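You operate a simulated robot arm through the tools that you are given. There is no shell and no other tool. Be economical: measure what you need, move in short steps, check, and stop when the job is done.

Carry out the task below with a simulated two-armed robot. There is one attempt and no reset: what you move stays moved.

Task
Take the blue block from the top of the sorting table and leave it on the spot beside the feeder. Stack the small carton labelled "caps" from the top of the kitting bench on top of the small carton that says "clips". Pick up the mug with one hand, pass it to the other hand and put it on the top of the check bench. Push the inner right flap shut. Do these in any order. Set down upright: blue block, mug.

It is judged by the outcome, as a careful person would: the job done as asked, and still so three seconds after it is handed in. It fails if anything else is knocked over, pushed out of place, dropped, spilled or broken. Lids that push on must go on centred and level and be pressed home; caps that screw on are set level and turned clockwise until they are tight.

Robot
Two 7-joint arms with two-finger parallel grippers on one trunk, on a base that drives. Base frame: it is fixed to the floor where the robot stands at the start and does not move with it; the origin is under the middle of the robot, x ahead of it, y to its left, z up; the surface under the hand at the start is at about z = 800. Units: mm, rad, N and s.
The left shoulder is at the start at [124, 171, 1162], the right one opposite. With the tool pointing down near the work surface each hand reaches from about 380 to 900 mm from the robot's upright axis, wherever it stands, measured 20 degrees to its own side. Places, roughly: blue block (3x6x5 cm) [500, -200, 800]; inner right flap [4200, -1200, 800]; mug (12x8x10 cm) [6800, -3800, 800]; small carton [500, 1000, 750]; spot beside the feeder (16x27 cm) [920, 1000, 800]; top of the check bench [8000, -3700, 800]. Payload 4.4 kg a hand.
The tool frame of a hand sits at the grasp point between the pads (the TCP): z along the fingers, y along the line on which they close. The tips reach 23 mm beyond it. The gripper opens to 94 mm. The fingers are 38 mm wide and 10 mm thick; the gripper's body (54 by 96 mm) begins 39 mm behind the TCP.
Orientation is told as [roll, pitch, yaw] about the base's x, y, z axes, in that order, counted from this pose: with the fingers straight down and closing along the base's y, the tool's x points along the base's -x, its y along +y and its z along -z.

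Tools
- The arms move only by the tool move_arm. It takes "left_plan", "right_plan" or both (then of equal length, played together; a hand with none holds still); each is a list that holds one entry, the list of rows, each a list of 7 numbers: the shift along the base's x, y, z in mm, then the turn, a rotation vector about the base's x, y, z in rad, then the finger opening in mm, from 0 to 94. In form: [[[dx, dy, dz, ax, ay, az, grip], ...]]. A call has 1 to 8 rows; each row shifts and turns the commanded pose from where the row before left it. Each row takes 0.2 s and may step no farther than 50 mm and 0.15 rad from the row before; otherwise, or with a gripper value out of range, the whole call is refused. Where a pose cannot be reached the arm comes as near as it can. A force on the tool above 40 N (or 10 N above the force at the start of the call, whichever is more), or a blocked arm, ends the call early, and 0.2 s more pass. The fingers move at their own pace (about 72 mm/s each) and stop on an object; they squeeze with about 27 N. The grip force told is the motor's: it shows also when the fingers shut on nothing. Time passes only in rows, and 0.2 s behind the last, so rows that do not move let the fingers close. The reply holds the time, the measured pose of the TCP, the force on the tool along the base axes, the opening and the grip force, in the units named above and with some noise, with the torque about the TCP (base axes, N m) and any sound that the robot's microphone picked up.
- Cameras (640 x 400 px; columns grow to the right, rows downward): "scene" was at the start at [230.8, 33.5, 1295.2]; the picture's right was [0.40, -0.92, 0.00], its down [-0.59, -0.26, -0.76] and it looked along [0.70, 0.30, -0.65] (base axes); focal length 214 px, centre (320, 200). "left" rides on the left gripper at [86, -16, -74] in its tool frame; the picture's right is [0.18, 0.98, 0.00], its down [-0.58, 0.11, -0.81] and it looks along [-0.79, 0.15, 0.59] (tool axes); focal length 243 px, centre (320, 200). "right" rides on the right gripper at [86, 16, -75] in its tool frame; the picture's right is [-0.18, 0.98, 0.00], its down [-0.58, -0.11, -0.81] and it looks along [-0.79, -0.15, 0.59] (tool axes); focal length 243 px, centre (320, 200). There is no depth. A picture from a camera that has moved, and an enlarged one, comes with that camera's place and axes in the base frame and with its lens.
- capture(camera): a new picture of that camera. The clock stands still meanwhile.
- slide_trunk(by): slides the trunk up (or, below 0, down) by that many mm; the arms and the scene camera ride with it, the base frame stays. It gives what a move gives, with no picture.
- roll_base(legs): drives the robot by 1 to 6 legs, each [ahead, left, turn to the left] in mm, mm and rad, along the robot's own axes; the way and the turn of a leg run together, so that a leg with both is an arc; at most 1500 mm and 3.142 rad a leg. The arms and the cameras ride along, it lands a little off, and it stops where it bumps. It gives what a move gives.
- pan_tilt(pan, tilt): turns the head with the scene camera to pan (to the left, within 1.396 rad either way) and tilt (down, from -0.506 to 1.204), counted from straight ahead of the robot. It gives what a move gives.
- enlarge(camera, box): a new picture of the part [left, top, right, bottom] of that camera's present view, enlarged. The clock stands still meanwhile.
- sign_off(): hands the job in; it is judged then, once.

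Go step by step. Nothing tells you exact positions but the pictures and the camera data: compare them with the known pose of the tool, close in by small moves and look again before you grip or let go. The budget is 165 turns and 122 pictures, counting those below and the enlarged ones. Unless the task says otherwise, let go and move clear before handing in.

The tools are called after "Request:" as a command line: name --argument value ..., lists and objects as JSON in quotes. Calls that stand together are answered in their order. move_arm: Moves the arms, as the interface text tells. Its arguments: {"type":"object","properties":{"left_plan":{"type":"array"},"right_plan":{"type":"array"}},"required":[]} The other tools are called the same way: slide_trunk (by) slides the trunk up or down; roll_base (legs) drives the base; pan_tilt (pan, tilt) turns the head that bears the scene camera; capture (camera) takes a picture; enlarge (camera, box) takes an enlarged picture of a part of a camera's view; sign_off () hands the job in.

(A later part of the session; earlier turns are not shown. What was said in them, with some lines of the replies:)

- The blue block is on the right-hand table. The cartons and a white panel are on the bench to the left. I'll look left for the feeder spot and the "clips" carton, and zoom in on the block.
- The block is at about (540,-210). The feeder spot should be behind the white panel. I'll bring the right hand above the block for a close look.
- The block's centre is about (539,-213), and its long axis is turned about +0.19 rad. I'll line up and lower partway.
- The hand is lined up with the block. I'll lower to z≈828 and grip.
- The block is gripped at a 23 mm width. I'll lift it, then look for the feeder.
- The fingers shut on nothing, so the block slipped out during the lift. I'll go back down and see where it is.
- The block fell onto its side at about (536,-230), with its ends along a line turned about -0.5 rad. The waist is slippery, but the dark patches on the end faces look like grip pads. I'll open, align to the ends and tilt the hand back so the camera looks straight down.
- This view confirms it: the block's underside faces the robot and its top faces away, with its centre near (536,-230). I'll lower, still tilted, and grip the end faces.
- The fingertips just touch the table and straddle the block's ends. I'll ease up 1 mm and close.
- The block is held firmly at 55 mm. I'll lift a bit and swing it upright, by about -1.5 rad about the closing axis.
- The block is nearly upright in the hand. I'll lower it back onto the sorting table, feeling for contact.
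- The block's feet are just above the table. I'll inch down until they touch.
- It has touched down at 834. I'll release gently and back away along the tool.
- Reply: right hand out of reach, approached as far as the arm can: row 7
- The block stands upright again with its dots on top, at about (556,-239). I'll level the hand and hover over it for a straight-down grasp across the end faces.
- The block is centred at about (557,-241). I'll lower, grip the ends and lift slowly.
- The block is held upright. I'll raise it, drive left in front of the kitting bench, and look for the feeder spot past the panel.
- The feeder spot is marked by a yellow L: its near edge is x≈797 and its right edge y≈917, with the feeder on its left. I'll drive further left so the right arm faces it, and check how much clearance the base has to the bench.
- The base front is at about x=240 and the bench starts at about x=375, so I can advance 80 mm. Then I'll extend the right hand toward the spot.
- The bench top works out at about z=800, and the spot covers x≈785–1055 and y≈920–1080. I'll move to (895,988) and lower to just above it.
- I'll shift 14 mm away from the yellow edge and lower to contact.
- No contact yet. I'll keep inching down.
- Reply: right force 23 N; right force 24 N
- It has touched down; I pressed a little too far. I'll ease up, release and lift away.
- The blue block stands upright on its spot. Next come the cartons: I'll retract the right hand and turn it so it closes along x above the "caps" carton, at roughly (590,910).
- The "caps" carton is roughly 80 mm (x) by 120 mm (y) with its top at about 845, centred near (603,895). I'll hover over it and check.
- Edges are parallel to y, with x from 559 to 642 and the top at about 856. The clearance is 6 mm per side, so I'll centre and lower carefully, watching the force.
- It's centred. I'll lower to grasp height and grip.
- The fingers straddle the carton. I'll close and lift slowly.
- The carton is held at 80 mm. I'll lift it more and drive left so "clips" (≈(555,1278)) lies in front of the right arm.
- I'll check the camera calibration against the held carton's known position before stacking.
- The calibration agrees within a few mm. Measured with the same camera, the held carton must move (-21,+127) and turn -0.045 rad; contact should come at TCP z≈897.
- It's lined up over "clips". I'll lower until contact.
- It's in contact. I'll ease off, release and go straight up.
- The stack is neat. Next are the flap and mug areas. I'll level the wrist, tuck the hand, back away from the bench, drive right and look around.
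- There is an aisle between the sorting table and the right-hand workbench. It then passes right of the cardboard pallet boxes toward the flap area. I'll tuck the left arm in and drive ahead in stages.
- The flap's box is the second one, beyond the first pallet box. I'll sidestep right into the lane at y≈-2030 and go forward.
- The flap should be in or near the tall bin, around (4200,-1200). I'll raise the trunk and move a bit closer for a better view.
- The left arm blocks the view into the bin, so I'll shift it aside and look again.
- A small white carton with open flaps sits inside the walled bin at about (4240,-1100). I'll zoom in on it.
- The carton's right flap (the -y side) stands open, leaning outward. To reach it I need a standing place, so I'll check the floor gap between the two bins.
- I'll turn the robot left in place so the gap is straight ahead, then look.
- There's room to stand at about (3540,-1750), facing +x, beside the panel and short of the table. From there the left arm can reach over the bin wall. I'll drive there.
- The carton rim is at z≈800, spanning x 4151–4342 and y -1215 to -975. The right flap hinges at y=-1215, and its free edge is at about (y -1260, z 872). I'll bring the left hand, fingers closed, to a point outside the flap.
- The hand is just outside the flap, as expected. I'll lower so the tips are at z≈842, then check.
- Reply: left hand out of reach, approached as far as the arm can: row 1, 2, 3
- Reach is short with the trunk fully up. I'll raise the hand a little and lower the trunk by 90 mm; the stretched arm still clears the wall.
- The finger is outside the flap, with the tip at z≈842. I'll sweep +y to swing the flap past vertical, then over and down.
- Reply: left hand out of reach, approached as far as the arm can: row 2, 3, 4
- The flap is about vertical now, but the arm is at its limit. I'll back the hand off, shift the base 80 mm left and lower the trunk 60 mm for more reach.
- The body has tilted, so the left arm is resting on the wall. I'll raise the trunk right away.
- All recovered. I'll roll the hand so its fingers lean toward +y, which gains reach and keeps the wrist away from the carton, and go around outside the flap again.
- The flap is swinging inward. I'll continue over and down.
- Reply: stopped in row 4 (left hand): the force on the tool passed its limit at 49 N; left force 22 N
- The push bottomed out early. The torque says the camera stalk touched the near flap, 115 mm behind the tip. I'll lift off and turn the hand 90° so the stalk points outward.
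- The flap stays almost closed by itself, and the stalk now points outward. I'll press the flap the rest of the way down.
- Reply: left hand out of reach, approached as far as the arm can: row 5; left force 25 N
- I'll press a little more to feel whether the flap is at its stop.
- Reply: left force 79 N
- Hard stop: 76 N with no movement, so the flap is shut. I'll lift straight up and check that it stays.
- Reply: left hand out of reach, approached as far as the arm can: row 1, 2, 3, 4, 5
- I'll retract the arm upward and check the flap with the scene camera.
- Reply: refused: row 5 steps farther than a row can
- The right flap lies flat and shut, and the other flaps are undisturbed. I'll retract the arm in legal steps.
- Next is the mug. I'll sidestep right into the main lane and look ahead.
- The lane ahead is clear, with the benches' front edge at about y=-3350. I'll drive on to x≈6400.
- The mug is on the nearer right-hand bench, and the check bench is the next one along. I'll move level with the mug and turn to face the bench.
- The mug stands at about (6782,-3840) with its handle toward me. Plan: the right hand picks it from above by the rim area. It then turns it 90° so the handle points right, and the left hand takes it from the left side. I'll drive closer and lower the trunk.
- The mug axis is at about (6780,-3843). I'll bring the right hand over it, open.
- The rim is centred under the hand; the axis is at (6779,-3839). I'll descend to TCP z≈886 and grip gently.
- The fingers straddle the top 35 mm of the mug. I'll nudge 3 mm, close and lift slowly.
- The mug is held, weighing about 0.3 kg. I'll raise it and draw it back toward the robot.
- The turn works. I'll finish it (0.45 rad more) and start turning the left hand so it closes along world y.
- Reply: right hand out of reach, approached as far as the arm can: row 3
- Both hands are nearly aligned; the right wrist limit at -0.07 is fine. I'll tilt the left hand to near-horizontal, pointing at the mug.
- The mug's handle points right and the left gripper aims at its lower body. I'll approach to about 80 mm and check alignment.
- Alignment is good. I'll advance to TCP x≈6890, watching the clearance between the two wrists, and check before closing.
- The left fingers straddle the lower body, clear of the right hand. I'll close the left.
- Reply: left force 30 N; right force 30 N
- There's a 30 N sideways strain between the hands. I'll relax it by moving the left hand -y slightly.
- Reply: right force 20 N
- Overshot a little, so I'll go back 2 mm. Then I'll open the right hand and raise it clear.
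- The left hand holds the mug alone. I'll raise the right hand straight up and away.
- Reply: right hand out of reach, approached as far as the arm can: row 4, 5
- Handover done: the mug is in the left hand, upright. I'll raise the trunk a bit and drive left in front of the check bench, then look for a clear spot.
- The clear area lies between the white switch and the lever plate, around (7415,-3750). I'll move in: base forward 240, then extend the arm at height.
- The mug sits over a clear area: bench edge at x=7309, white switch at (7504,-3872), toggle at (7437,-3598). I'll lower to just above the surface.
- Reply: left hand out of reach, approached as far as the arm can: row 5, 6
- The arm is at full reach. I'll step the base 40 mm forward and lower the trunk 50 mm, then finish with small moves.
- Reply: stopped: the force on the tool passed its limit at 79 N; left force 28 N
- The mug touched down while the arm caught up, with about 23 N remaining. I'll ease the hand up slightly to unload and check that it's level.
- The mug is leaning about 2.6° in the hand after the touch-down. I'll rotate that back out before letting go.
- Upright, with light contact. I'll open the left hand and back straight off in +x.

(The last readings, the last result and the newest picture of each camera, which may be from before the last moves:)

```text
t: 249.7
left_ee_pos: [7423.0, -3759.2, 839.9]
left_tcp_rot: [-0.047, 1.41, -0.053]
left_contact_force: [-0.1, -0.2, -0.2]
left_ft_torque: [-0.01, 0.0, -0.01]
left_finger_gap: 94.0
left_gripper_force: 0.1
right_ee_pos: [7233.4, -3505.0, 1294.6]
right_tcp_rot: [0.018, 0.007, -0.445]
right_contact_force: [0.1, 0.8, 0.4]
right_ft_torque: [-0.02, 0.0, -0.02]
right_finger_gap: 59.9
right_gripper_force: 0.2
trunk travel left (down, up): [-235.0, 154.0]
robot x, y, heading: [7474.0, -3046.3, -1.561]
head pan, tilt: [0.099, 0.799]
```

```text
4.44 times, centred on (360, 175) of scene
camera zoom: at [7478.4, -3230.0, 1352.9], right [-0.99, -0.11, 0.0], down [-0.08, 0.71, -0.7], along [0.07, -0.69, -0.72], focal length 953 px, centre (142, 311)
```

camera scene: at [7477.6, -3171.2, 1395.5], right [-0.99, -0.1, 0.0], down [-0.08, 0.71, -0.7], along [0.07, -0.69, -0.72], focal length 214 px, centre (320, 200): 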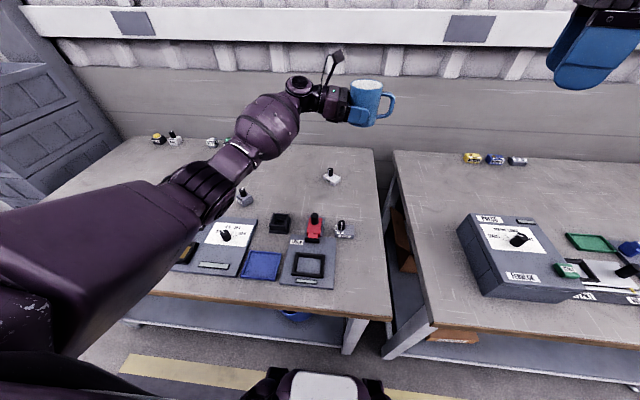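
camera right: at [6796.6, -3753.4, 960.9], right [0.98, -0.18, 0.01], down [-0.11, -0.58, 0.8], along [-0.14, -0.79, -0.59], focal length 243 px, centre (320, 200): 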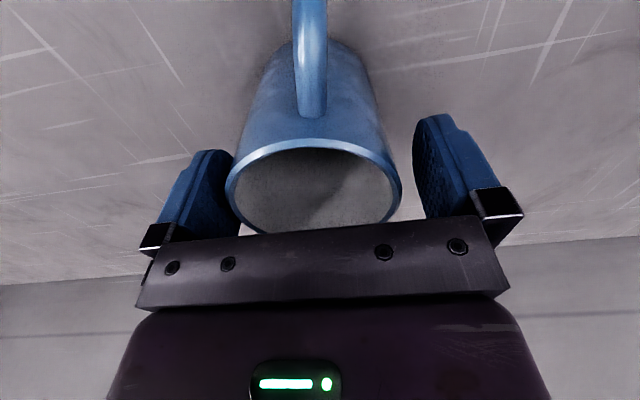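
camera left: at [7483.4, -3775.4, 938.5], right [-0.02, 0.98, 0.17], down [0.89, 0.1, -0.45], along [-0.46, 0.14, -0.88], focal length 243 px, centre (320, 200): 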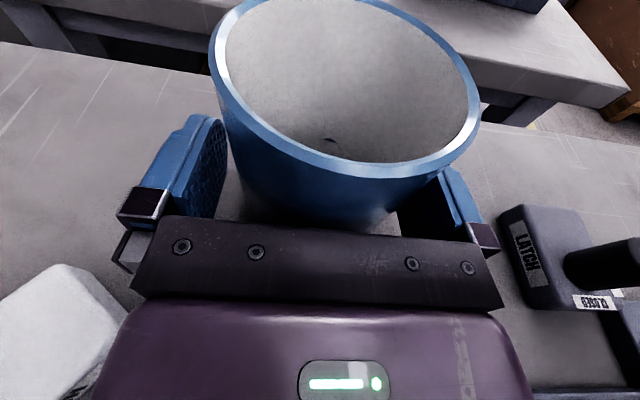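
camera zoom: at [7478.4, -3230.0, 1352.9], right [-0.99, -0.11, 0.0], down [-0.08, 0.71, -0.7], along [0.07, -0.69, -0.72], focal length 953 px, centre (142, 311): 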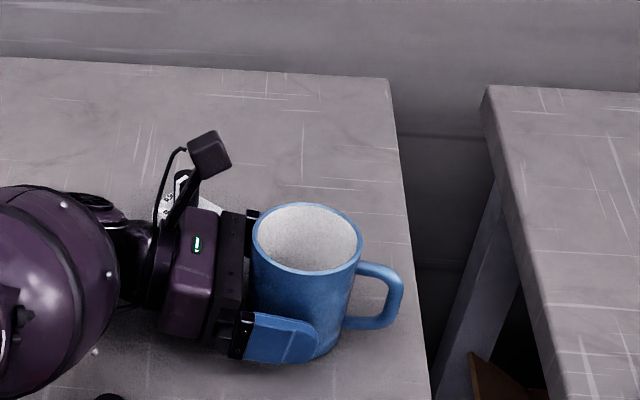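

The mug stands free and upright. The white switch is close behind the hand, so I'll back off only 12 mm, centre on the mug, and lift straight up.

Request:
move_arm --left_plan '[[[6, 2, 1, 0, 0, 0, 94], [6, 2, 1, 0, 0, 0, 94], [0, 0, 15, 0, 0, 0, 94], [0, 0, 20, 0, 0, 0, 94]]]'

Request:
capture --camera "left"

```text
t: 250.7
left_ee_pos: [7432.0, -3774.4, 867.0]
left_tcp_rot: [-0.047, 1.411, -0.054]
left_contact_force: [0.3, 0.5, -0.5]
left_ft_torque: [-0.02, -0.01, 0.0]
left_finger_gap: 94.2
left_gripper_force: 0.1
left hand out of reach, approached as far as the arm can: row 1, 2, 3, 4
right_ee_pos: [7232.8, -3504.0, 1293.0]
right_tcp_rot: [0.02, 0.005, -0.446]
right_contact_force: [0.4, 0.1, 0.4]
right_ft_torque: [0.02, 0.0, 0.01]
right_finger_gap: 59.9
right_gripper_force: 0.1
trunk travel left (down, up): [-235.0, 154.0]
robot x, y, heading: [7470.6, -3047.4, -1.561]
head pan, tilt: [0.099, 0.799]
```

```text
20 pictures are left
camera left: at [7491.7, -3792.0, 964.7], right [-0.02, 0.98, 0.17], down [0.89, 0.1, -0.45], along [-0.46, 0.14, -0.88], focal length 243 px, centre (320, 200)
```

left: 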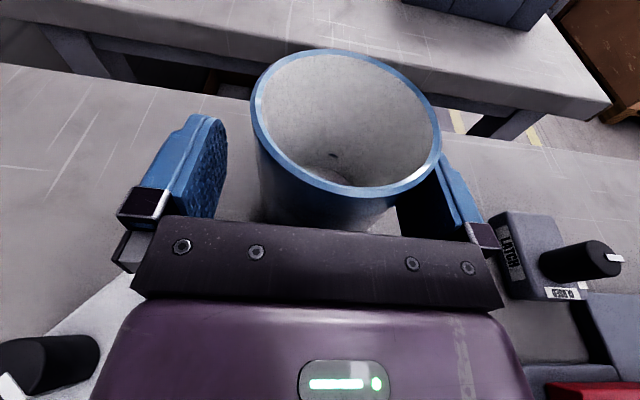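

The arm is at its reach limit, so I'll sync the commanded pose to where the hand is and lift with the trunk instead.

Request:
move_arm --left_plan '[[[-1, -12, -8, 0, 0, 0, 94]]]'

Request:
slide_trunk --by 30

Request:
capture --camera "left"

```text
t: 251.1
left_ee_pos: [7430.1, -3777.5, 865.8]
left_tcp_rot: [-0.054, 1.409, -0.057]
left_contact_force: [0.4, 1.6, 0.1]
left_ft_torque: [-0.02, -0.01, -0.03]
left_finger_gap: 93.9
left_gripper_force: 0.0
left hand out of reach, approached as far as the arm can: row 1
right_ee_pos: [7232.0, -3505.1, 1293.8]
right_tcp_rot: [0.017, 0.007, -0.444]
right_contact_force: [0.6, 0.7, -0.3]
right_ft_torque: [0.02, 0.01, -0.03]
right_finger_gap: 59.9
right_gripper_force: 0.1
trunk travel left (down, up): [-235.0, 154.0]
robot x, y, heading: [7468.2, -3047.7, -1.563]
head pan, tilt: [0.099, 0.799]
```

```text
t: 251.8
left_ee_pos: [7449.9, -3784.5, 922.8]
left_tcp_rot: [-0.319, 1.318, -0.333]
left_contact_force: [-0.5, 2.0, 6.7]
left_ft_torque: [0.31, 0.15, -0.05]
left_finger_gap: 93.7
left_gripper_force: 0.1
right_ee_pos: [7232.5, -3505.8, 1323.0]
right_tcp_rot: [0.02, 0.007, -0.446]
right_contact_force: [0.7, 0.4, 0.3]
right_ft_torque: [0.01, -0.02, -0.01]
right_finger_gap: 59.8
right_gripper_force: 0.2
trunk travel left (down, up): [-265.0, 124.0]
robot x, y, heading: [7469.8, -3048.0, -1.56]
head pan, tilt: [0.099, 0.799]
```

```text
19 pictures are left
camera left: at [7501.8, -3793.8, 1026.2], right [-0.02, 0.99, 0.1], down [0.92, 0.06, -0.38], along [-0.38, 0.09, -0.92], focal length 243 px, centre (320, 200)
```

left: 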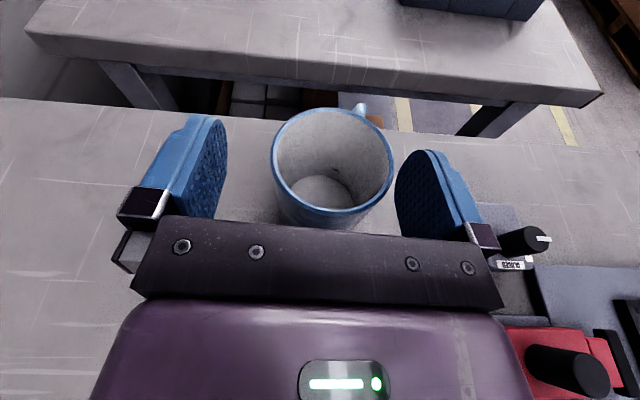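

The mug is still upright and the hand is rising free of it. I'll continue raising with the trunk.

Request:
slide_trunk --by 110

Request:
capture --camera "scene"

```text
t: 252.3
left_ee_pos: [7452.5, -3778.7, 933.1]
left_tcp_rot: [-0.315, 1.242, -0.365]
left_contact_force: [-0.3, -0.7, 0.0]
left_ft_torque: [0.0, 0.0, 0.02]
left_finger_gap: 93.8
left_gripper_force: 0.1
right_ee_pos: [7232.9, -3503.0, 1338.6]
right_tcp_rot: [0.016, 0.004, -0.45]
right_contact_force: [-0.9, 0.3, 0.2]
right_ft_torque: [-0.01, -0.02, 0.0]
right_finger_gap: 60.1
right_gripper_force: 0.1
trunk travel left (down, up): [-277.0, 111.0]
robot x, y, heading: [7470.1, -3051.6, -1.566]
head pan, tilt: [0.099, 0.799]
stopped: the arm was blocked; the commanded pose is now the measured one
```

```text
18 pictures are left
camera scene: at [7478.6, -3203.7, 1397.8], right [-0.99, -0.11, 0.0], down [-0.08, 0.71, -0.7], along [0.07, -0.69, -0.72], focal length 214 px, centre (320, 200)
```

scene: 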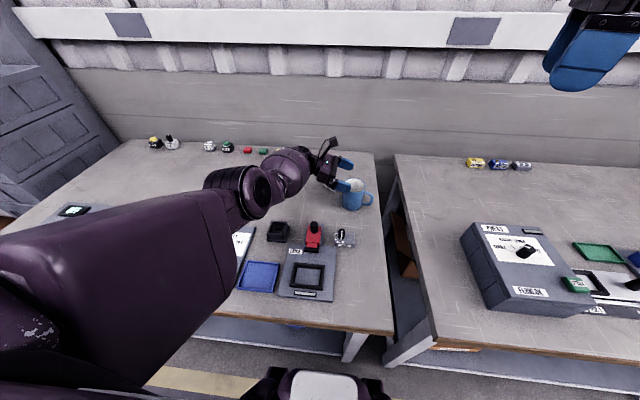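

Request:
enlarge --camera "scene" --box '[280, 120, 400, 220]'

Request:
capture --camera "left"

```text
4.00 times, centred on (340, 170) of scene
camera zoom: at [7478.6, -3203.7, 1397.8], right [-0.99, -0.11, 0.0], down [-0.08, 0.71, -0.7], along [0.07, -0.69, -0.72], focal length 858 px, centre (240, 320)
```

zoom: 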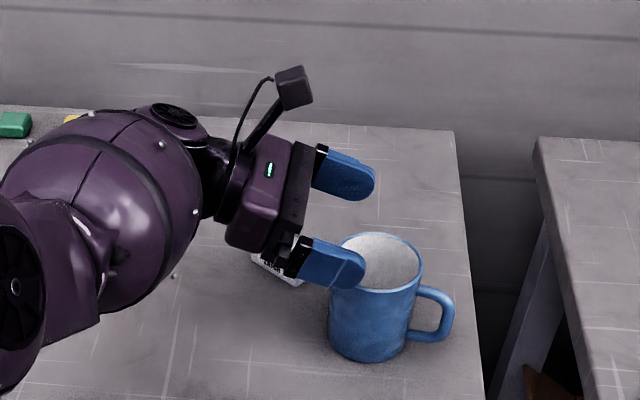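

```text
16 pictures are left
camera left: at [7495.3, -3786.3, 1040.6], right [0.01, 1.0, 0.08], down [0.95, 0.02, -0.31], along [-0.31, 0.07, -0.95], focal length 243 px, centre (320, 200)
```

left: 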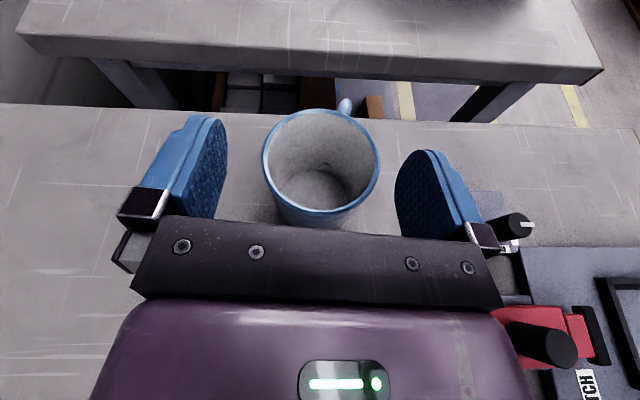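

The mug is upright and the fingers are around rim height. I'll retreat +x (away from the mug, toward the arm's own side), then up and back.

Request:
move_arm --left_plan '[[[20, 0, 4, 0, 0, 0, 94], [30, 0, 8, 0, 0, 0, 94], [35, 2, 12, 0, 0, 0, 94], [20, 15, 30, 0, 0, 0, 94], [0, 30, 35, 0, 0, 0, 94], [0, 35, 30, 0, 0, 0, 94], [0, 40, 25, 0, 0, 0, 94]]]'

Request:
capture --camera "scene"

```text
t: 253.9
left_ee_pos: [7557.7, -3653.3, 1079.1]
left_tcp_rot: [-0.313, 1.231, -0.36]
left_contact_force: [-0.2, 0.1, -0.2]
left_ft_torque: [-0.02, -0.02, 0.0]
left_finger_gap: 93.8
left_gripper_force: 0.0
right_ee_pos: [7231.4, -3500.7, 1337.8]
right_tcp_rot: [0.013, 0.003, -0.446]
right_contact_force: [-0.4, 1.1, 0.1]
right_ft_torque: [-0.05, 0.0, -0.03]
right_finger_gap: 59.9
right_gripper_force: 0.1
trunk travel left (down, up): [-277.0, 111.0]
robot x, y, heading: [7467.6, -3049.4, -1.564]
head pan, tilt: [0.099, 0.799]
```

```text
15 pictures are left
camera scene: at [7477.8, -3203.1, 1397.9], right [-0.99, -0.11, 0.0], down [-0.08, 0.71, -0.7], along [0.07, -0.69, -0.72], focal length 214 px, centre (320, 200)
```

scene: 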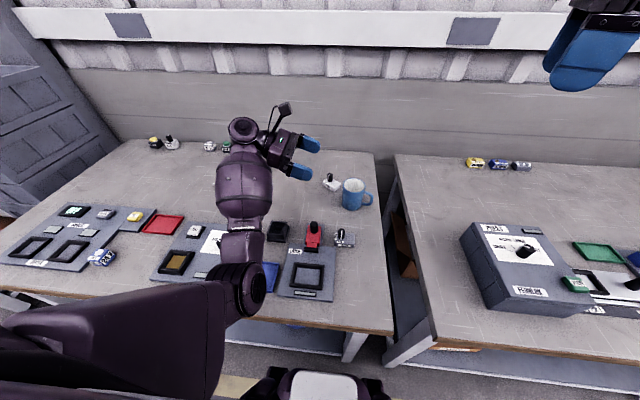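

The mug stands upright, and nearby items look unmoved. I'll raise and back away, then verify the whole bench.

Request:
slide_trunk --by 100

Request:
roll_base --legs '[[-350, 0, 0]]'

Request:
move_arm --left_plan '[[[40, 25, 0, 0, 0, 0, 60], [40, 25, 0, 0, 0, 0, 60], [40, 25, 0, 0, 0, 0, 60], [40, 25, 0, 0, 0, 0, 60]]]'

Request:
pan_tilt --pan 0.1 --tilt 0.6

Request:
capture --camera "scene"

```text
t: 255.2
left_ee_pos: [7552.0, -3655.1, 1177.1]
left_tcp_rot: [-0.316, 1.248, -0.368]
left_contact_force: [0.7, -0.3, -0.4]
left_ft_torque: [0.02, 0.03, 0.02]
left_finger_gap: 94.0
left_gripper_force: 0.1
right_ee_pos: [7234.2, -3489.1, 1454.1]
right_tcp_rot: [-0.023, -0.013, -0.451]
right_contact_force: [0.1, -0.3, -0.2]
right_ft_torque: [-0.01, -0.01, 0.05]
right_finger_gap: 60.4
right_gripper_force: 0.1
trunk travel left (down, up): [-377.0, 11.0]
robot x, y, heading: [7469.0, -3053.6, -1.565]
head pan, tilt: [0.099, 0.799]
```

```text
t: 257.5
left_ee_pos: [7548.3, -3305.8, 1177.2]
left_tcp_rot: [-0.317, 1.248, -0.372]
left_contact_force: [-0.3, -1.5, -0.3]
left_ft_torque: [0.0, -0.03, 0.01]
left_finger_gap: 94.2
left_gripper_force: 0.1
right_ee_pos: [7229.9, -3137.6, 1455.2]
right_tcp_rot: [-0.023, -0.013, -0.451]
right_contact_force: [0.1, 0.3, 0.5]
right_ft_torque: [-0.03, 0.02, 0.0]
right_finger_gap: 59.9
right_gripper_force: 0.1
trunk travel left (down, up): [-377.0, 11.0]
robot x, y, heading: [7465.9, -2697.9, -1.565]
head pan, tilt: [0.099, 0.799]
```

```text
t: 258.5
left_ee_pos: [7710.1, -3204.3, 1177.8]
left_tcp_rot: [-0.319, 1.248, -0.373]
left_contact_force: [0.2, 0.4, -0.4]
left_ft_torque: [0.0, -0.01, 0.06]
left_finger_gap: 60.1
left_gripper_force: 0.0
right_ee_pos: [7231.9, -3138.3, 1456.1]
right_tcp_rot: [-0.025, -0.013, -0.452]
right_contact_force: [0.2, -0.5, -0.2]
right_ft_torque: [0.0, 0.0, -0.02]
right_finger_gap: 60.0
right_gripper_force: 0.1
trunk travel left (down, up): [-377.0, 11.0]
robot x, y, heading: [7467.4, -2699.4, -1.561]
head pan, tilt: [0.099, 0.799]
```

```text
t: 259.2
left_ee_pos: [7707.2, -3205.3, 1177.1]
left_tcp_rot: [-0.315, 1.245, -0.369]
left_contact_force: [-0.5, 0.2, -0.6]
left_ft_torque: [0.02, -0.01, 0.0]
left_finger_gap: 59.9
left_gripper_force: 0.1
right_ee_pos: [7231.0, -3139.6, 1455.7]
right_tcp_rot: [-0.024, -0.013, -0.451]
right_contact_force: [-0.5, 0.7, -0.8]
right_ft_torque: [0.03, 0.02, -0.02]
right_finger_gap: 59.8
right_gripper_force: 0.0
trunk travel left (down, up): [-377.0, 11.0]
robot x, y, heading: [7465.5, -2703.6, -1.564]
head pan, tilt: [0.099, 0.6]
```

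```text
14 pictures are left
camera scene: at [7476.4, -2845.1, 1516.6], right [-0.99, -0.1, 0.0], down [-0.06, 0.56, -0.82], along [0.09, -0.82, -0.57], focal length 214 px, centre (320, 200)
```

scene: 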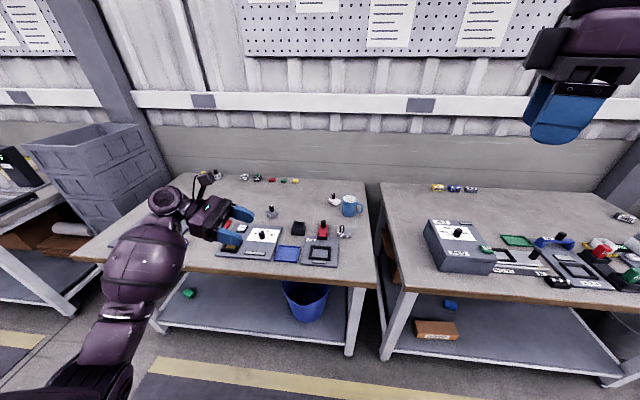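

Request:
enlarge --camera "scene" --box '[200, 160, 390, 290]'

```text
3.08 times, centred on (295, 225) of scene
camera zoom: at [7476.4, -2845.1, 1516.6], right [-0.99, -0.1, 0.0], down [-0.06, 0.56, -0.82], along [0.09, -0.82, -0.57], focal length 660 px, centre (397, 123)
```

zoom: 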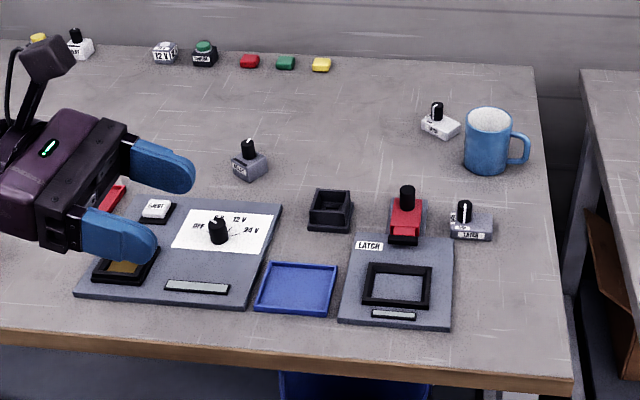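

The mug stands upright on the check bench with its neighbours undisturbed. The flap is shut, "caps" sits on "clips", and the blue block stands on its spot. Both hands are empty and clear, so I'm handing in.

Request:
sign_off

```text
The job is handed in.
```

All four parts are finished and handed in, though two things went wrong on the way.

- **Blue block:** it stands upright on the spot beside the feeder. It slipped out of the gripper on the first lift and fell onto its side on the sorting table. I stood it back up there and picked it up again by its ends.
- **Cartons:** "caps" is stacked squarely on "clips".
- **Flap:** the carton's right flap is pushed shut and stayed flat when checked. I took "inner right" to mean the flap on the right as you face the carton from the near side. While I was reaching over the bin wall, the left arm rested on it for a moment; the wall did not appear to move.
- **Mug:** it was passed from the right hand to the left and stands upright on the check bench. The items near it are where they were.
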